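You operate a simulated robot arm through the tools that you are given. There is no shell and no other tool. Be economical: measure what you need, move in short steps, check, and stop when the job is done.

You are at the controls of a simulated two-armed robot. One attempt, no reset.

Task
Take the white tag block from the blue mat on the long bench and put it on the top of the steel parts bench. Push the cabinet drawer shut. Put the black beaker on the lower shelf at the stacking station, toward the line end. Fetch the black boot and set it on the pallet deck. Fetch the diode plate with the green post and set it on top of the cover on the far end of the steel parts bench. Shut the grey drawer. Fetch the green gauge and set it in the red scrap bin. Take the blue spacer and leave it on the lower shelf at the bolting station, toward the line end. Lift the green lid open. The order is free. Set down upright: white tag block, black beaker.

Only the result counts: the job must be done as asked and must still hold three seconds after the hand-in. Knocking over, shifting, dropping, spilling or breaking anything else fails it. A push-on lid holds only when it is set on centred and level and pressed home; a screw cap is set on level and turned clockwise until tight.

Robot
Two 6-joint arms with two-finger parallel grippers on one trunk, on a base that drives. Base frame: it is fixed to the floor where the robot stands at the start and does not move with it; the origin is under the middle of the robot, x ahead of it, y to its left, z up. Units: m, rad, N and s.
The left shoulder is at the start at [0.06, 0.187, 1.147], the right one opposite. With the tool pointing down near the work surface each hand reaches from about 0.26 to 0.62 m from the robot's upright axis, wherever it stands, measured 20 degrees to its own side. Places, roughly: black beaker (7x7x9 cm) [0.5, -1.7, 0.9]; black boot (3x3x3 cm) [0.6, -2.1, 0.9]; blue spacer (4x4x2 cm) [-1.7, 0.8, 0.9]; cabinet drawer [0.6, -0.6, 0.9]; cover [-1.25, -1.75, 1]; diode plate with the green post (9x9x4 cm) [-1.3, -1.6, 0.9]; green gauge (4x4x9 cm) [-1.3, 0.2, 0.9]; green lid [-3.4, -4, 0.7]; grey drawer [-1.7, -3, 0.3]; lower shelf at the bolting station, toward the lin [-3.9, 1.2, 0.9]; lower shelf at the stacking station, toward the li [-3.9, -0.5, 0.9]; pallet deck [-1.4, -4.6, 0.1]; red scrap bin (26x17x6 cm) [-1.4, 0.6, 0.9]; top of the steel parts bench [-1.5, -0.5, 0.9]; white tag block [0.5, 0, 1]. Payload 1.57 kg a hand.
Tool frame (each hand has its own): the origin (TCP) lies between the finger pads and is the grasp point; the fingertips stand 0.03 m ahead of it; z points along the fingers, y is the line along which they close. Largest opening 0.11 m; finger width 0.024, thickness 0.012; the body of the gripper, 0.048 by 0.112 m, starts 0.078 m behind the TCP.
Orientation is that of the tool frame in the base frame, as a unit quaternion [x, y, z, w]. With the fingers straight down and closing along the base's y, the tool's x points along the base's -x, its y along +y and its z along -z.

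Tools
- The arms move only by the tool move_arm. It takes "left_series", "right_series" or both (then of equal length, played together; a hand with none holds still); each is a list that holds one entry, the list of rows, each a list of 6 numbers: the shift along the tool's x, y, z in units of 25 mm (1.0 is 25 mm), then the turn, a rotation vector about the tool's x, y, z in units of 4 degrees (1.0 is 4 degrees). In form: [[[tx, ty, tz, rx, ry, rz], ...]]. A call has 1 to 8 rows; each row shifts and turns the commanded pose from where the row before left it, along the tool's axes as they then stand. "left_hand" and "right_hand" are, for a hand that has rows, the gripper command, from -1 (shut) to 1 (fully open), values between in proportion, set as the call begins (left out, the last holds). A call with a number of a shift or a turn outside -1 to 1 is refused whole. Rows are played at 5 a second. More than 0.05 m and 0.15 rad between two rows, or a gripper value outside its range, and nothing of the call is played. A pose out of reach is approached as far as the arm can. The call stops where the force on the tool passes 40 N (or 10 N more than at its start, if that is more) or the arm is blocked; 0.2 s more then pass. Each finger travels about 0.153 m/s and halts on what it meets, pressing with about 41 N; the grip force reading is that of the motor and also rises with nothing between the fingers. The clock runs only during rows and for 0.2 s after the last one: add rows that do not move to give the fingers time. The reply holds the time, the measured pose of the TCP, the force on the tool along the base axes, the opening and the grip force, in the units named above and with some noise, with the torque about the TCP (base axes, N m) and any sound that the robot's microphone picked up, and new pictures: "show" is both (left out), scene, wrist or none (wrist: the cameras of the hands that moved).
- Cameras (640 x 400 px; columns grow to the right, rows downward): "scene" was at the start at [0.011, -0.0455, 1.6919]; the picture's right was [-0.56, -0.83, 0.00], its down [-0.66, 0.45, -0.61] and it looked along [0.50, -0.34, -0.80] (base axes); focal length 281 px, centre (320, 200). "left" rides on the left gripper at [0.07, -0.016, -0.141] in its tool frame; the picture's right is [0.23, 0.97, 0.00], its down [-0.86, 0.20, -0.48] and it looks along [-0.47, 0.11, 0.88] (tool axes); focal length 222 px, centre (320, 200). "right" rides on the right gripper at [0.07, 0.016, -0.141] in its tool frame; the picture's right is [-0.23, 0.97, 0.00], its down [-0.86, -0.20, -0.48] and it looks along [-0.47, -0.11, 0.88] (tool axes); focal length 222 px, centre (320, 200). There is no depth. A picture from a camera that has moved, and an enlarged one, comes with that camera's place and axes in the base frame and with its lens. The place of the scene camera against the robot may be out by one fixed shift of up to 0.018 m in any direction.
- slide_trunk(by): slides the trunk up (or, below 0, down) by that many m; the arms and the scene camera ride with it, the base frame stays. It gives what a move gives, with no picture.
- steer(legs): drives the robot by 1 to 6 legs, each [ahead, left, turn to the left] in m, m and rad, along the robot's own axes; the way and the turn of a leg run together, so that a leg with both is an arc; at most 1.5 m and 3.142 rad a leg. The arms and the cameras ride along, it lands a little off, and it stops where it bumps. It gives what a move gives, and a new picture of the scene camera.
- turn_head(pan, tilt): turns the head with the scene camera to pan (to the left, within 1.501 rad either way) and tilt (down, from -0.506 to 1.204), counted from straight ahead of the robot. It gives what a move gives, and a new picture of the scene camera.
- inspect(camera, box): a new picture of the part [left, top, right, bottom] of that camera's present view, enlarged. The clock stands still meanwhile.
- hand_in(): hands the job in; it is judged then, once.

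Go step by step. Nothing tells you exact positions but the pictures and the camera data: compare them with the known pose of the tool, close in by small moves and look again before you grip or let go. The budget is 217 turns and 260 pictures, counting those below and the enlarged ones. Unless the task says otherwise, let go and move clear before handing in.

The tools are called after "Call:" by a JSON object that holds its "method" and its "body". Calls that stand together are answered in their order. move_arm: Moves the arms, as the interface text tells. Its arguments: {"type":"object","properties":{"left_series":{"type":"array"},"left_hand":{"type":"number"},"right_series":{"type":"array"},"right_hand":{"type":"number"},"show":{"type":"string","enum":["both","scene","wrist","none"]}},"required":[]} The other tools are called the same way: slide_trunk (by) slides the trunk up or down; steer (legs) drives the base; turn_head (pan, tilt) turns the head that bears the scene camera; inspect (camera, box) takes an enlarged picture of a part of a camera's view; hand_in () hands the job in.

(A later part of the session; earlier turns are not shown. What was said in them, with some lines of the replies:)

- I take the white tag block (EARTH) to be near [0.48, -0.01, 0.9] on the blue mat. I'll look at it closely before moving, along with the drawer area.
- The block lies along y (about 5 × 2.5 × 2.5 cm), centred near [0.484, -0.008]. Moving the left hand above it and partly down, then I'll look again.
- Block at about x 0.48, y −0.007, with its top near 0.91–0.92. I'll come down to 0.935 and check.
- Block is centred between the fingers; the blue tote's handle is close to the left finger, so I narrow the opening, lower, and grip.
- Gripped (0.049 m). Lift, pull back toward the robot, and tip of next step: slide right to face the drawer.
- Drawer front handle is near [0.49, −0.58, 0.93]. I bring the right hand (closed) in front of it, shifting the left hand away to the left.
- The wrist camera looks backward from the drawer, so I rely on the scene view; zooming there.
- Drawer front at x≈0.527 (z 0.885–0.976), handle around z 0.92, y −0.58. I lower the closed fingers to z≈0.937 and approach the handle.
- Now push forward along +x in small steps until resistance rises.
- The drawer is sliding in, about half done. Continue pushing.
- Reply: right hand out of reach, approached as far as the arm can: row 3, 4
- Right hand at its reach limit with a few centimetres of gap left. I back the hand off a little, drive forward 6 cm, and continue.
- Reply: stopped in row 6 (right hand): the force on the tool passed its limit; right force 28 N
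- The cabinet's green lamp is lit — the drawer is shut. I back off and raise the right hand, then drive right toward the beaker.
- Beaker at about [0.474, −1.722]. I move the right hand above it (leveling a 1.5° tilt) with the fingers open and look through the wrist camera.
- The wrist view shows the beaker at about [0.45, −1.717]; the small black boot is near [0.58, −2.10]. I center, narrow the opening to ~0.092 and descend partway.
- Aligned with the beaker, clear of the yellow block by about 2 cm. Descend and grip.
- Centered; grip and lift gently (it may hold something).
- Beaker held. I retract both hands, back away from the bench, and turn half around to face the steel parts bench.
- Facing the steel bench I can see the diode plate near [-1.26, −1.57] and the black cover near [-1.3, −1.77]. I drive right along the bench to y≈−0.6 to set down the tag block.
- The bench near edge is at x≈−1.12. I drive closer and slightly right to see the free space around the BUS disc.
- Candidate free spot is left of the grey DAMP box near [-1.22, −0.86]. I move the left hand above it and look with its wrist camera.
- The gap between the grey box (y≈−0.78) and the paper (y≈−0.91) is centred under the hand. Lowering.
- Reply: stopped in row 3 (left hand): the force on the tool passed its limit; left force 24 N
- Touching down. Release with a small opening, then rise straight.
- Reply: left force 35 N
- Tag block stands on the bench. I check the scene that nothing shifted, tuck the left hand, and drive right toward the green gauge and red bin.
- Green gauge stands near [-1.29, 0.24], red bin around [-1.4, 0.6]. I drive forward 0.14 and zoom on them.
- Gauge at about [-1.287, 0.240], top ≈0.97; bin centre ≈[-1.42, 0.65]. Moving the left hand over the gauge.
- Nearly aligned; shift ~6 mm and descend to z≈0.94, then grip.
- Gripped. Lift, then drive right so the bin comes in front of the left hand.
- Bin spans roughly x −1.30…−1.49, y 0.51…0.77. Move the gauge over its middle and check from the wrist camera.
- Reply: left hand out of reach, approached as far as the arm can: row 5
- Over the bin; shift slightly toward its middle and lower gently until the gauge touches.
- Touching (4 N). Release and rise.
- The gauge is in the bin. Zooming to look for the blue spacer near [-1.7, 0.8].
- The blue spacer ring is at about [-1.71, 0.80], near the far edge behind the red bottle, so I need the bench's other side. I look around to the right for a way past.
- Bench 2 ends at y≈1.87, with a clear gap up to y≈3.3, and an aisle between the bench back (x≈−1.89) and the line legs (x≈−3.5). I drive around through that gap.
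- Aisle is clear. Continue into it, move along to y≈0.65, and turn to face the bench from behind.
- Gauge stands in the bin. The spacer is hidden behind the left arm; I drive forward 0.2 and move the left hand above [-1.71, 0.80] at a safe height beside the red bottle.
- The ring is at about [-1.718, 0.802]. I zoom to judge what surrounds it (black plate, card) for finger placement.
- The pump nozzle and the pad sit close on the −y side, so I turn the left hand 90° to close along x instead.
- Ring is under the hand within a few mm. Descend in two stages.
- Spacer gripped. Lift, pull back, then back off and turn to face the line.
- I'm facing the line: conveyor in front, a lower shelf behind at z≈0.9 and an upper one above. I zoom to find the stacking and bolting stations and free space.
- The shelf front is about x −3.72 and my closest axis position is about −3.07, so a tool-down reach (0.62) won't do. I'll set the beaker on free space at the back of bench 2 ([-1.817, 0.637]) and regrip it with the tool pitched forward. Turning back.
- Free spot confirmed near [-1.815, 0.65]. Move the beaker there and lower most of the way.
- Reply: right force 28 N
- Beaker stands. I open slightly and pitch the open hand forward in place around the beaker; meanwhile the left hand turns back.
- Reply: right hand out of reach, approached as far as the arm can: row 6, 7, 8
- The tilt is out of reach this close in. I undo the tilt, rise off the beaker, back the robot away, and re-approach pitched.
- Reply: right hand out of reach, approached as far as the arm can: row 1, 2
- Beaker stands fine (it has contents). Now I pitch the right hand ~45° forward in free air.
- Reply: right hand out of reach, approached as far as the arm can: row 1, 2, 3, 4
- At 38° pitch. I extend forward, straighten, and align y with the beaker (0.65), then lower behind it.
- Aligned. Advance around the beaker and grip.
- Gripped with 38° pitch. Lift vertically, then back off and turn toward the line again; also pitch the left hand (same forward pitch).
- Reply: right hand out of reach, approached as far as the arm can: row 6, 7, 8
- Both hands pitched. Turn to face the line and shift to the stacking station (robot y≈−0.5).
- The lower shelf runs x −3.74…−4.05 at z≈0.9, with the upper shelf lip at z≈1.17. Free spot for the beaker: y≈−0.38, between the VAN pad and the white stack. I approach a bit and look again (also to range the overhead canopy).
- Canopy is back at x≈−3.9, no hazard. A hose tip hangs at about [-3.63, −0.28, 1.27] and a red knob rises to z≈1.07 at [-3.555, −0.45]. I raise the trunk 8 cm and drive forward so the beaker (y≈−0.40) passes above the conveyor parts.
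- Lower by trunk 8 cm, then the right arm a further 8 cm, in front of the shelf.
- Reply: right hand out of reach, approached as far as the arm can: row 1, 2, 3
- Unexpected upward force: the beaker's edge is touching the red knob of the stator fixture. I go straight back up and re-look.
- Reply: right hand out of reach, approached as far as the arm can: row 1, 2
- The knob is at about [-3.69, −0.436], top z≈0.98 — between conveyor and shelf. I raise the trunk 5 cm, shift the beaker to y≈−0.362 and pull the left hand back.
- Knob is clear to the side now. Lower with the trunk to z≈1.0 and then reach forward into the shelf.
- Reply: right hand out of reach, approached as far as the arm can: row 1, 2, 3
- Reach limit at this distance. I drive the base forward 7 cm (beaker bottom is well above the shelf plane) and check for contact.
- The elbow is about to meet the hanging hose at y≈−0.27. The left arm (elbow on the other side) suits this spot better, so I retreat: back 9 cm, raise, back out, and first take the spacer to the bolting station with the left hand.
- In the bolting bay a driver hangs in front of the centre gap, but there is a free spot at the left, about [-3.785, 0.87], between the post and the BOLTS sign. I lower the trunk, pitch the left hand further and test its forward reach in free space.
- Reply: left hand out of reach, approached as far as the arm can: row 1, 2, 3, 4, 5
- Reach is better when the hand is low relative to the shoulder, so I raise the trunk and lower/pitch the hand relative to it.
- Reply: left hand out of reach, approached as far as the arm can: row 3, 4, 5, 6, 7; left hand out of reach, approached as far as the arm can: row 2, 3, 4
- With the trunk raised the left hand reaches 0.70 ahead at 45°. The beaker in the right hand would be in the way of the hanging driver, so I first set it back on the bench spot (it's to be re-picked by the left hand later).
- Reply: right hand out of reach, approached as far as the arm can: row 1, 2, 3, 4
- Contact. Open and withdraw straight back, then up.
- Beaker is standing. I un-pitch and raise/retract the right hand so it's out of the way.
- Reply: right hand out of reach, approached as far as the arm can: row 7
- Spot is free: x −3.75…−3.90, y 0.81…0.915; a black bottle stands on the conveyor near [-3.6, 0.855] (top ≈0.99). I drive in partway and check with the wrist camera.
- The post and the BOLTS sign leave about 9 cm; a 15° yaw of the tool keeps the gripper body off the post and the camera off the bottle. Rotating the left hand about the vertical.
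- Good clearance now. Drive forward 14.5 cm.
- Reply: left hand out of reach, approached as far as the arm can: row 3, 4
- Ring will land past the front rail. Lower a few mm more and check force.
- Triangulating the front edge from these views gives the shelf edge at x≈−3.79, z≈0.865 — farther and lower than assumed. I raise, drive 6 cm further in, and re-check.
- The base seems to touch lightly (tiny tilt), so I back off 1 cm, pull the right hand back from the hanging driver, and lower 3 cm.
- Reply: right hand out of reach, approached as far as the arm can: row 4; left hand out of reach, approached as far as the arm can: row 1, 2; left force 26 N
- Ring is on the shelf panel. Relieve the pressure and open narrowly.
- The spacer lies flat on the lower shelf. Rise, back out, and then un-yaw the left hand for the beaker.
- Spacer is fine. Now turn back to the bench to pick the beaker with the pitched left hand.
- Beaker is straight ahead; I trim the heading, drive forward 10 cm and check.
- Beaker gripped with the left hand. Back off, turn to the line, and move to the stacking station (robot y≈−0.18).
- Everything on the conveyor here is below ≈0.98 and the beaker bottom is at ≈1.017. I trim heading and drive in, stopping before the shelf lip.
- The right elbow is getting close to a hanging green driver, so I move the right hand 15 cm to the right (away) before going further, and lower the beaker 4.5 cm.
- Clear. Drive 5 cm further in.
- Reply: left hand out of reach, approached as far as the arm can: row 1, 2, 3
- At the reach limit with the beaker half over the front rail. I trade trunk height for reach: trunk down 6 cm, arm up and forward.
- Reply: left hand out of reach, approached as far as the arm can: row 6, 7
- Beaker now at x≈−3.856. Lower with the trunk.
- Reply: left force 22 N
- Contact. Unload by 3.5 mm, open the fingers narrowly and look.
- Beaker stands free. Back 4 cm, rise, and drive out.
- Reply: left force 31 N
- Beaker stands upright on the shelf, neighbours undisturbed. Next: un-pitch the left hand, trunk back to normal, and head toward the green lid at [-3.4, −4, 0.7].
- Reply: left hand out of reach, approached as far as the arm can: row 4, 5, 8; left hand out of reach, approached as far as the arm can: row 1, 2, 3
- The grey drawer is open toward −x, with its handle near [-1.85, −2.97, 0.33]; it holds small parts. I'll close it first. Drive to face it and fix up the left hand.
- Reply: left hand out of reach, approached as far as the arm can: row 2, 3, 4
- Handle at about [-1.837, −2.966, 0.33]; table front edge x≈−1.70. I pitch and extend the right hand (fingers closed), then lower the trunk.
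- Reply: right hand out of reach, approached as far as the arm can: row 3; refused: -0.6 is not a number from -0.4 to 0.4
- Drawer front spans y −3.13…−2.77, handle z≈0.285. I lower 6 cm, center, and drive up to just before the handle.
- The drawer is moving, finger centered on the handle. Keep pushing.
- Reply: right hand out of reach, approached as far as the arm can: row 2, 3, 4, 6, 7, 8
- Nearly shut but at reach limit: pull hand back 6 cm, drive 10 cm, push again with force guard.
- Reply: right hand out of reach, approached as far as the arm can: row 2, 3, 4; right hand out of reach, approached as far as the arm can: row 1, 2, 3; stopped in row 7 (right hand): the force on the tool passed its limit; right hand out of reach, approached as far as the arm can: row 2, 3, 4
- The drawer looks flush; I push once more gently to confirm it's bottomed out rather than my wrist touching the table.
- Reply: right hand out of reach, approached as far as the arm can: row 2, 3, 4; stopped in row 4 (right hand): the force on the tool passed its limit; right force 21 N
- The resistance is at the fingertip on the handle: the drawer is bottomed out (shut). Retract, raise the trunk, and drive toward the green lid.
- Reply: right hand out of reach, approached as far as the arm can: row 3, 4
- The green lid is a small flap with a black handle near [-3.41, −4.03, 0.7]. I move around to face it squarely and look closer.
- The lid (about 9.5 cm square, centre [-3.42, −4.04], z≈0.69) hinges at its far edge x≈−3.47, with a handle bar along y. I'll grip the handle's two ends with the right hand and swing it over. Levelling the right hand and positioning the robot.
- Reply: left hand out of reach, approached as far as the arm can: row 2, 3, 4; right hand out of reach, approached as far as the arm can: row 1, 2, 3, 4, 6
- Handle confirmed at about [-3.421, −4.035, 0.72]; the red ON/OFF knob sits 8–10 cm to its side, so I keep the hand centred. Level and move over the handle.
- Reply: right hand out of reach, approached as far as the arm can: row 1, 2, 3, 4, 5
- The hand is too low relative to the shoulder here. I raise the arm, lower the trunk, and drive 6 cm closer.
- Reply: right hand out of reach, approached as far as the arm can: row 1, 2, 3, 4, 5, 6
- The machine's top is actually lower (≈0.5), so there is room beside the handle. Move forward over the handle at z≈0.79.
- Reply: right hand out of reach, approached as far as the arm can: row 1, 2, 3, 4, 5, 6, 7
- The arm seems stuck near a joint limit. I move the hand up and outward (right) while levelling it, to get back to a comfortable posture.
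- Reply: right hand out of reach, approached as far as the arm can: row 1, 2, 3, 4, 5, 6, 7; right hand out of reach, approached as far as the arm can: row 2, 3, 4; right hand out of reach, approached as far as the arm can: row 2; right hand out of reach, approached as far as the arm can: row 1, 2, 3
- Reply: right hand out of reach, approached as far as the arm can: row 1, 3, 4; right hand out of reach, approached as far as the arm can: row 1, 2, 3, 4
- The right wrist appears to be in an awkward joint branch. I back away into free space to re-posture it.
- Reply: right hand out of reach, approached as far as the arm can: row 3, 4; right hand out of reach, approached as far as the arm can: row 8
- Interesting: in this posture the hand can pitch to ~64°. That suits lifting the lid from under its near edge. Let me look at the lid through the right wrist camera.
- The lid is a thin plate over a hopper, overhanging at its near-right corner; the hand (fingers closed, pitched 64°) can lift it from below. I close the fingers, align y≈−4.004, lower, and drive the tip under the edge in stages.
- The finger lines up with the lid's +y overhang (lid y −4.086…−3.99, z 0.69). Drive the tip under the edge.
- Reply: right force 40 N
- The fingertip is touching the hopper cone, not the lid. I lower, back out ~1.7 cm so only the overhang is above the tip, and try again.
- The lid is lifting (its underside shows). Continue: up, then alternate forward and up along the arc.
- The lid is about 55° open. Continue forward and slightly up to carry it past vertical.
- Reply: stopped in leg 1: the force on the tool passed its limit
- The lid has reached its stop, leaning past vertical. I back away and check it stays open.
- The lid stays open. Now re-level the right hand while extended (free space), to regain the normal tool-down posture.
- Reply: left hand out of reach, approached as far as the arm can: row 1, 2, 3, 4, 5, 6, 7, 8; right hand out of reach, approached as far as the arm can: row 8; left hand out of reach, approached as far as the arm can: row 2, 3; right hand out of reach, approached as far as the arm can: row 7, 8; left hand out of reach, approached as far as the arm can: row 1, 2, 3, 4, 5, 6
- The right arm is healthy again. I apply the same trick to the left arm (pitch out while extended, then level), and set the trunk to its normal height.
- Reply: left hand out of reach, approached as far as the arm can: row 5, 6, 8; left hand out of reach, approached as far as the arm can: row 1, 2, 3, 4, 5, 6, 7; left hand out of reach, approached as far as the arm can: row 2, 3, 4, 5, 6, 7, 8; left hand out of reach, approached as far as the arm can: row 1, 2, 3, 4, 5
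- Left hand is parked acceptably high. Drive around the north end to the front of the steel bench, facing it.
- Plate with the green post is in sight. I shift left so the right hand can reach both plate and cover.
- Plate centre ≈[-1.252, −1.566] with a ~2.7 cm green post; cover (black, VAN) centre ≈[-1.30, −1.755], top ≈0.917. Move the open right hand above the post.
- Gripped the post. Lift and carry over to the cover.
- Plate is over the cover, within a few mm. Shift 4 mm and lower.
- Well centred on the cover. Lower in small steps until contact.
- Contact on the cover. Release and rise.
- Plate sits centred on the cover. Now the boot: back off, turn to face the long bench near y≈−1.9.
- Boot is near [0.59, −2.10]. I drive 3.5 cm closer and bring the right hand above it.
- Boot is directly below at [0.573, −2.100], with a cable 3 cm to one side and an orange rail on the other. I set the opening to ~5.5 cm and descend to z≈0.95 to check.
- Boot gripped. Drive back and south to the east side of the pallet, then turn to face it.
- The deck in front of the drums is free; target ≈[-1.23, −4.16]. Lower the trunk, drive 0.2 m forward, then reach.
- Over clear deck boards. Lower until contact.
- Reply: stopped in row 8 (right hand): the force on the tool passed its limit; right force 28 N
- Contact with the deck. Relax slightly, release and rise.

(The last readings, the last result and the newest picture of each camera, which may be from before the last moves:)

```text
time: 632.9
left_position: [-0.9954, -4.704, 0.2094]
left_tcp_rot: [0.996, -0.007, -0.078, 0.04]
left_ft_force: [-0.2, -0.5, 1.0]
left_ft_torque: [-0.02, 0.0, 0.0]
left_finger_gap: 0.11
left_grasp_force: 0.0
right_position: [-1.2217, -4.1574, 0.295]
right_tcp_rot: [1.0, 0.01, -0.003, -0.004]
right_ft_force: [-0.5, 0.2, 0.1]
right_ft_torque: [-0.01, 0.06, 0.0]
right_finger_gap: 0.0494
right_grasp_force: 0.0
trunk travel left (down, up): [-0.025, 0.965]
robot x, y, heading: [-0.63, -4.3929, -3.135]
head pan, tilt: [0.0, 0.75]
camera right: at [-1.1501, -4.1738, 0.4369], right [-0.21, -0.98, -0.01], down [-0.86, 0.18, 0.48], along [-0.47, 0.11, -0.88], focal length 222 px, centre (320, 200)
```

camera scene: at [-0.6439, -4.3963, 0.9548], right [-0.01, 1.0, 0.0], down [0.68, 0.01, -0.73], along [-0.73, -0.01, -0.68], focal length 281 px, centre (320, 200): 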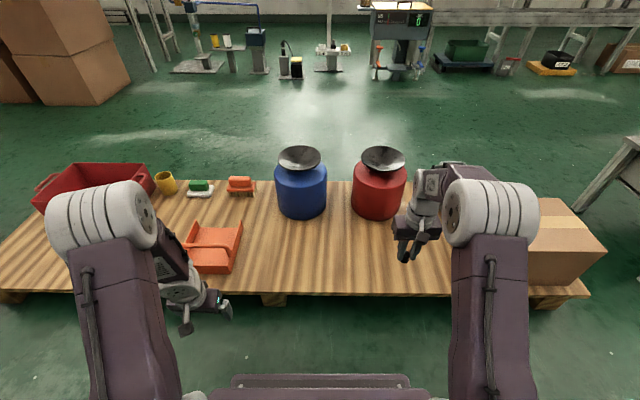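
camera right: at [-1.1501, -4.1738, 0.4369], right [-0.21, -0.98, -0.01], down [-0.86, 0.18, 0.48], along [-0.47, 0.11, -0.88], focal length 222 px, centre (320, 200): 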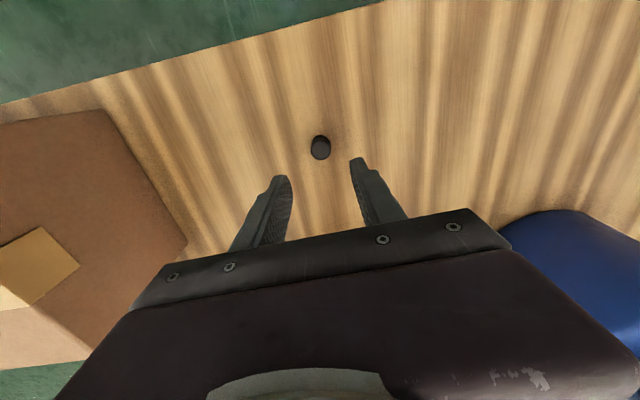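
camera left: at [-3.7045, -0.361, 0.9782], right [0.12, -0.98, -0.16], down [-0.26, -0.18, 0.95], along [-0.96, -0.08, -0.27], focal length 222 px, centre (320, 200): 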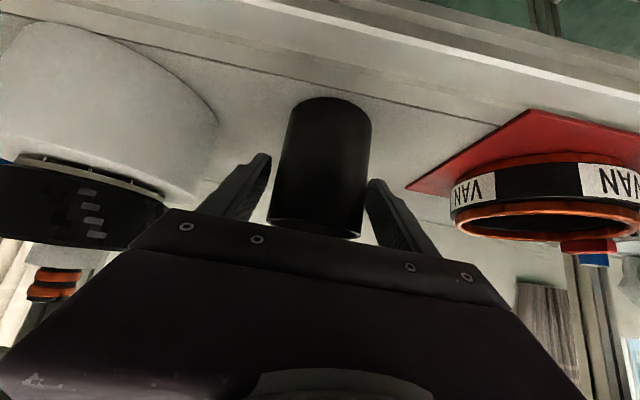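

The boot rests on the deck. I back clear, then hand in.

Call:
{"method": "steer", "body": {"legs": [[-0.4, 0, 0]]}}

Call:
{"method": "slide_trunk", "body": {"by": 0.4}}

Call:
{"method": "inspect", "body": {"camera": "scene", "box": [200, 0, 560, 320]}}

```text
time: 635.4
left_position: [-0.6059, -4.6998, 0.2102]
left_tcp_rot: [0.996, -0.009, -0.078, 0.042]
left_ft_force: [0.5, 0.6, -0.5]
left_ft_torque: [0.0, 0.01, 0.0]
left_finger_gap: 0.1101
left_grasp_force: 0.0
right_position: [-0.8296, -4.151, 0.2948]
right_tcp_rot: [1.0, 0.007, -0.002, -0.004]
right_ft_force: [0.3, 0.2, 0.1]
right_ft_torque: [0.01, 0.02, 0.02]
right_finger_gap: 0.0494
right_grasp_force: 0.0
trunk travel left (down, up): [-0.025, 0.965]
robot x, y, heading: [-0.2414, -4.3928, -3.136]
head pan, tilt: [0.0, 0.75]
camera scene: at [-0.2537, -4.3929, 0.9548], right [-0.01, 1.0, 0.0], down [0.68, 0.0, -0.73], along [-0.73, 0.0, -0.68], focal length 281 px, centre (320, 200)
```

scene: 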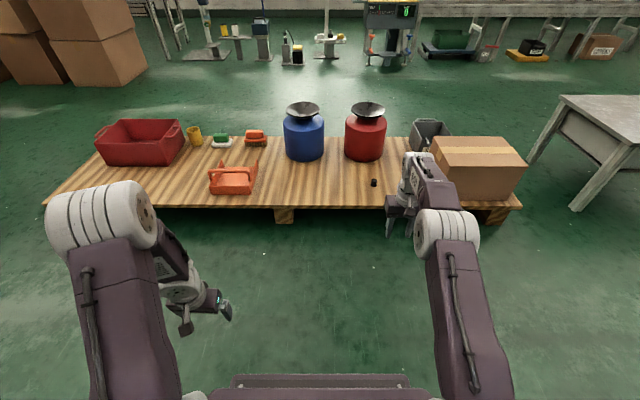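

```text
time: 639.2
left_position: [-0.6069, -4.6998, 0.6102]
left_tcp_rot: [0.996, -0.008, -0.078, 0.041]
left_ft_force: [0.3, 0.5, 0.1]
left_ft_torque: [-0.01, 0.02, 0.01]
left_finger_gap: 0.1099
left_grasp_force: 0.1
right_position: [-0.8294, -4.1513, 0.6952]
right_tcp_rot: [1.0, 0.007, -0.003, -0.003]
right_ft_force: [0.1, 0.5, -0.4]
right_ft_torque: [0.0, 0.02, -0.06]
right_finger_gap: 0.0493
right_grasp_force: 0.1
trunk travel left (down, up): [-0.425, 0.565]
robot x, y, heading: [-0.2381, -4.3876, -3.136]
head pan, tilt: [0.0, 0.75]
```

```text
1.25 times, centred on (380, 160) of scene
camera zoom: at [-0.2538, -4.3929, 1.3548], right [-0.01, 1.0, 0.0], down [0.68, 0.0, -0.73], along [-0.73, 0.0, -0.68], focal length 351 px, centre (245, 250)
```

zoom: 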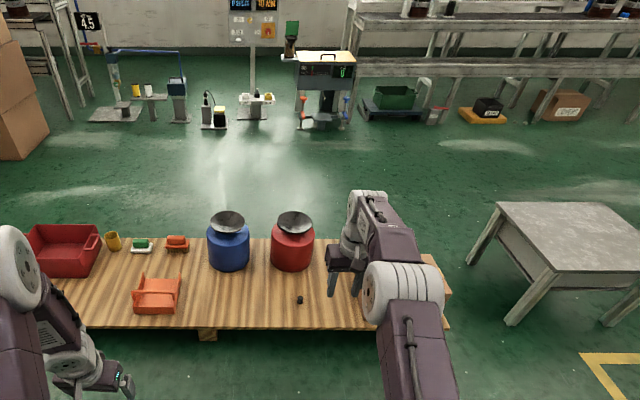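

The boot stands on the pallet deck and the green lid is still upright. All nine jobs are done, so I hand in.

Call:
{"method": "hand_in", "body": {}}

```text
The job is handed in.
```

I completed all nine jobs and handed in; I checked each one by camera or contact force as I finished it, and the hand-in returned no verdict.

- **White tag block:** upright on the top of the steel parts bench.
- **Cabinet drawer:** pushed shut; the cabinet's green lamp came on.
- **Black beaker:** upright on the lower shelf at the stacking station. I set it down once on the back of the next bench to regrip it.
- **Black boot:** on the pallet deck, on the clear boards in front of the drums.
- **Diode plate:** centred on top of the cover.
- **Grey drawer:** pushed until it bottomed out.
- **Green gauge:** standing in the red scrap bin.
- **Blue spacer:** flat on the lower shelf at the bolting station, at the left end of that bay. I read "toward the line end" as meaning that bay, so its side of the shelf is my interpretation.
- **Green lid:** open and leaning past vertical; still upright in the last picture.

I touched four other things along the way. I saw no movement in later pictures, but I can't rule out a small shift:
- a red knob on the conveyor
- the upper shelf lip at the stacking station
- the hopper under the green lid
- the base, lightly, against something at the bolting station
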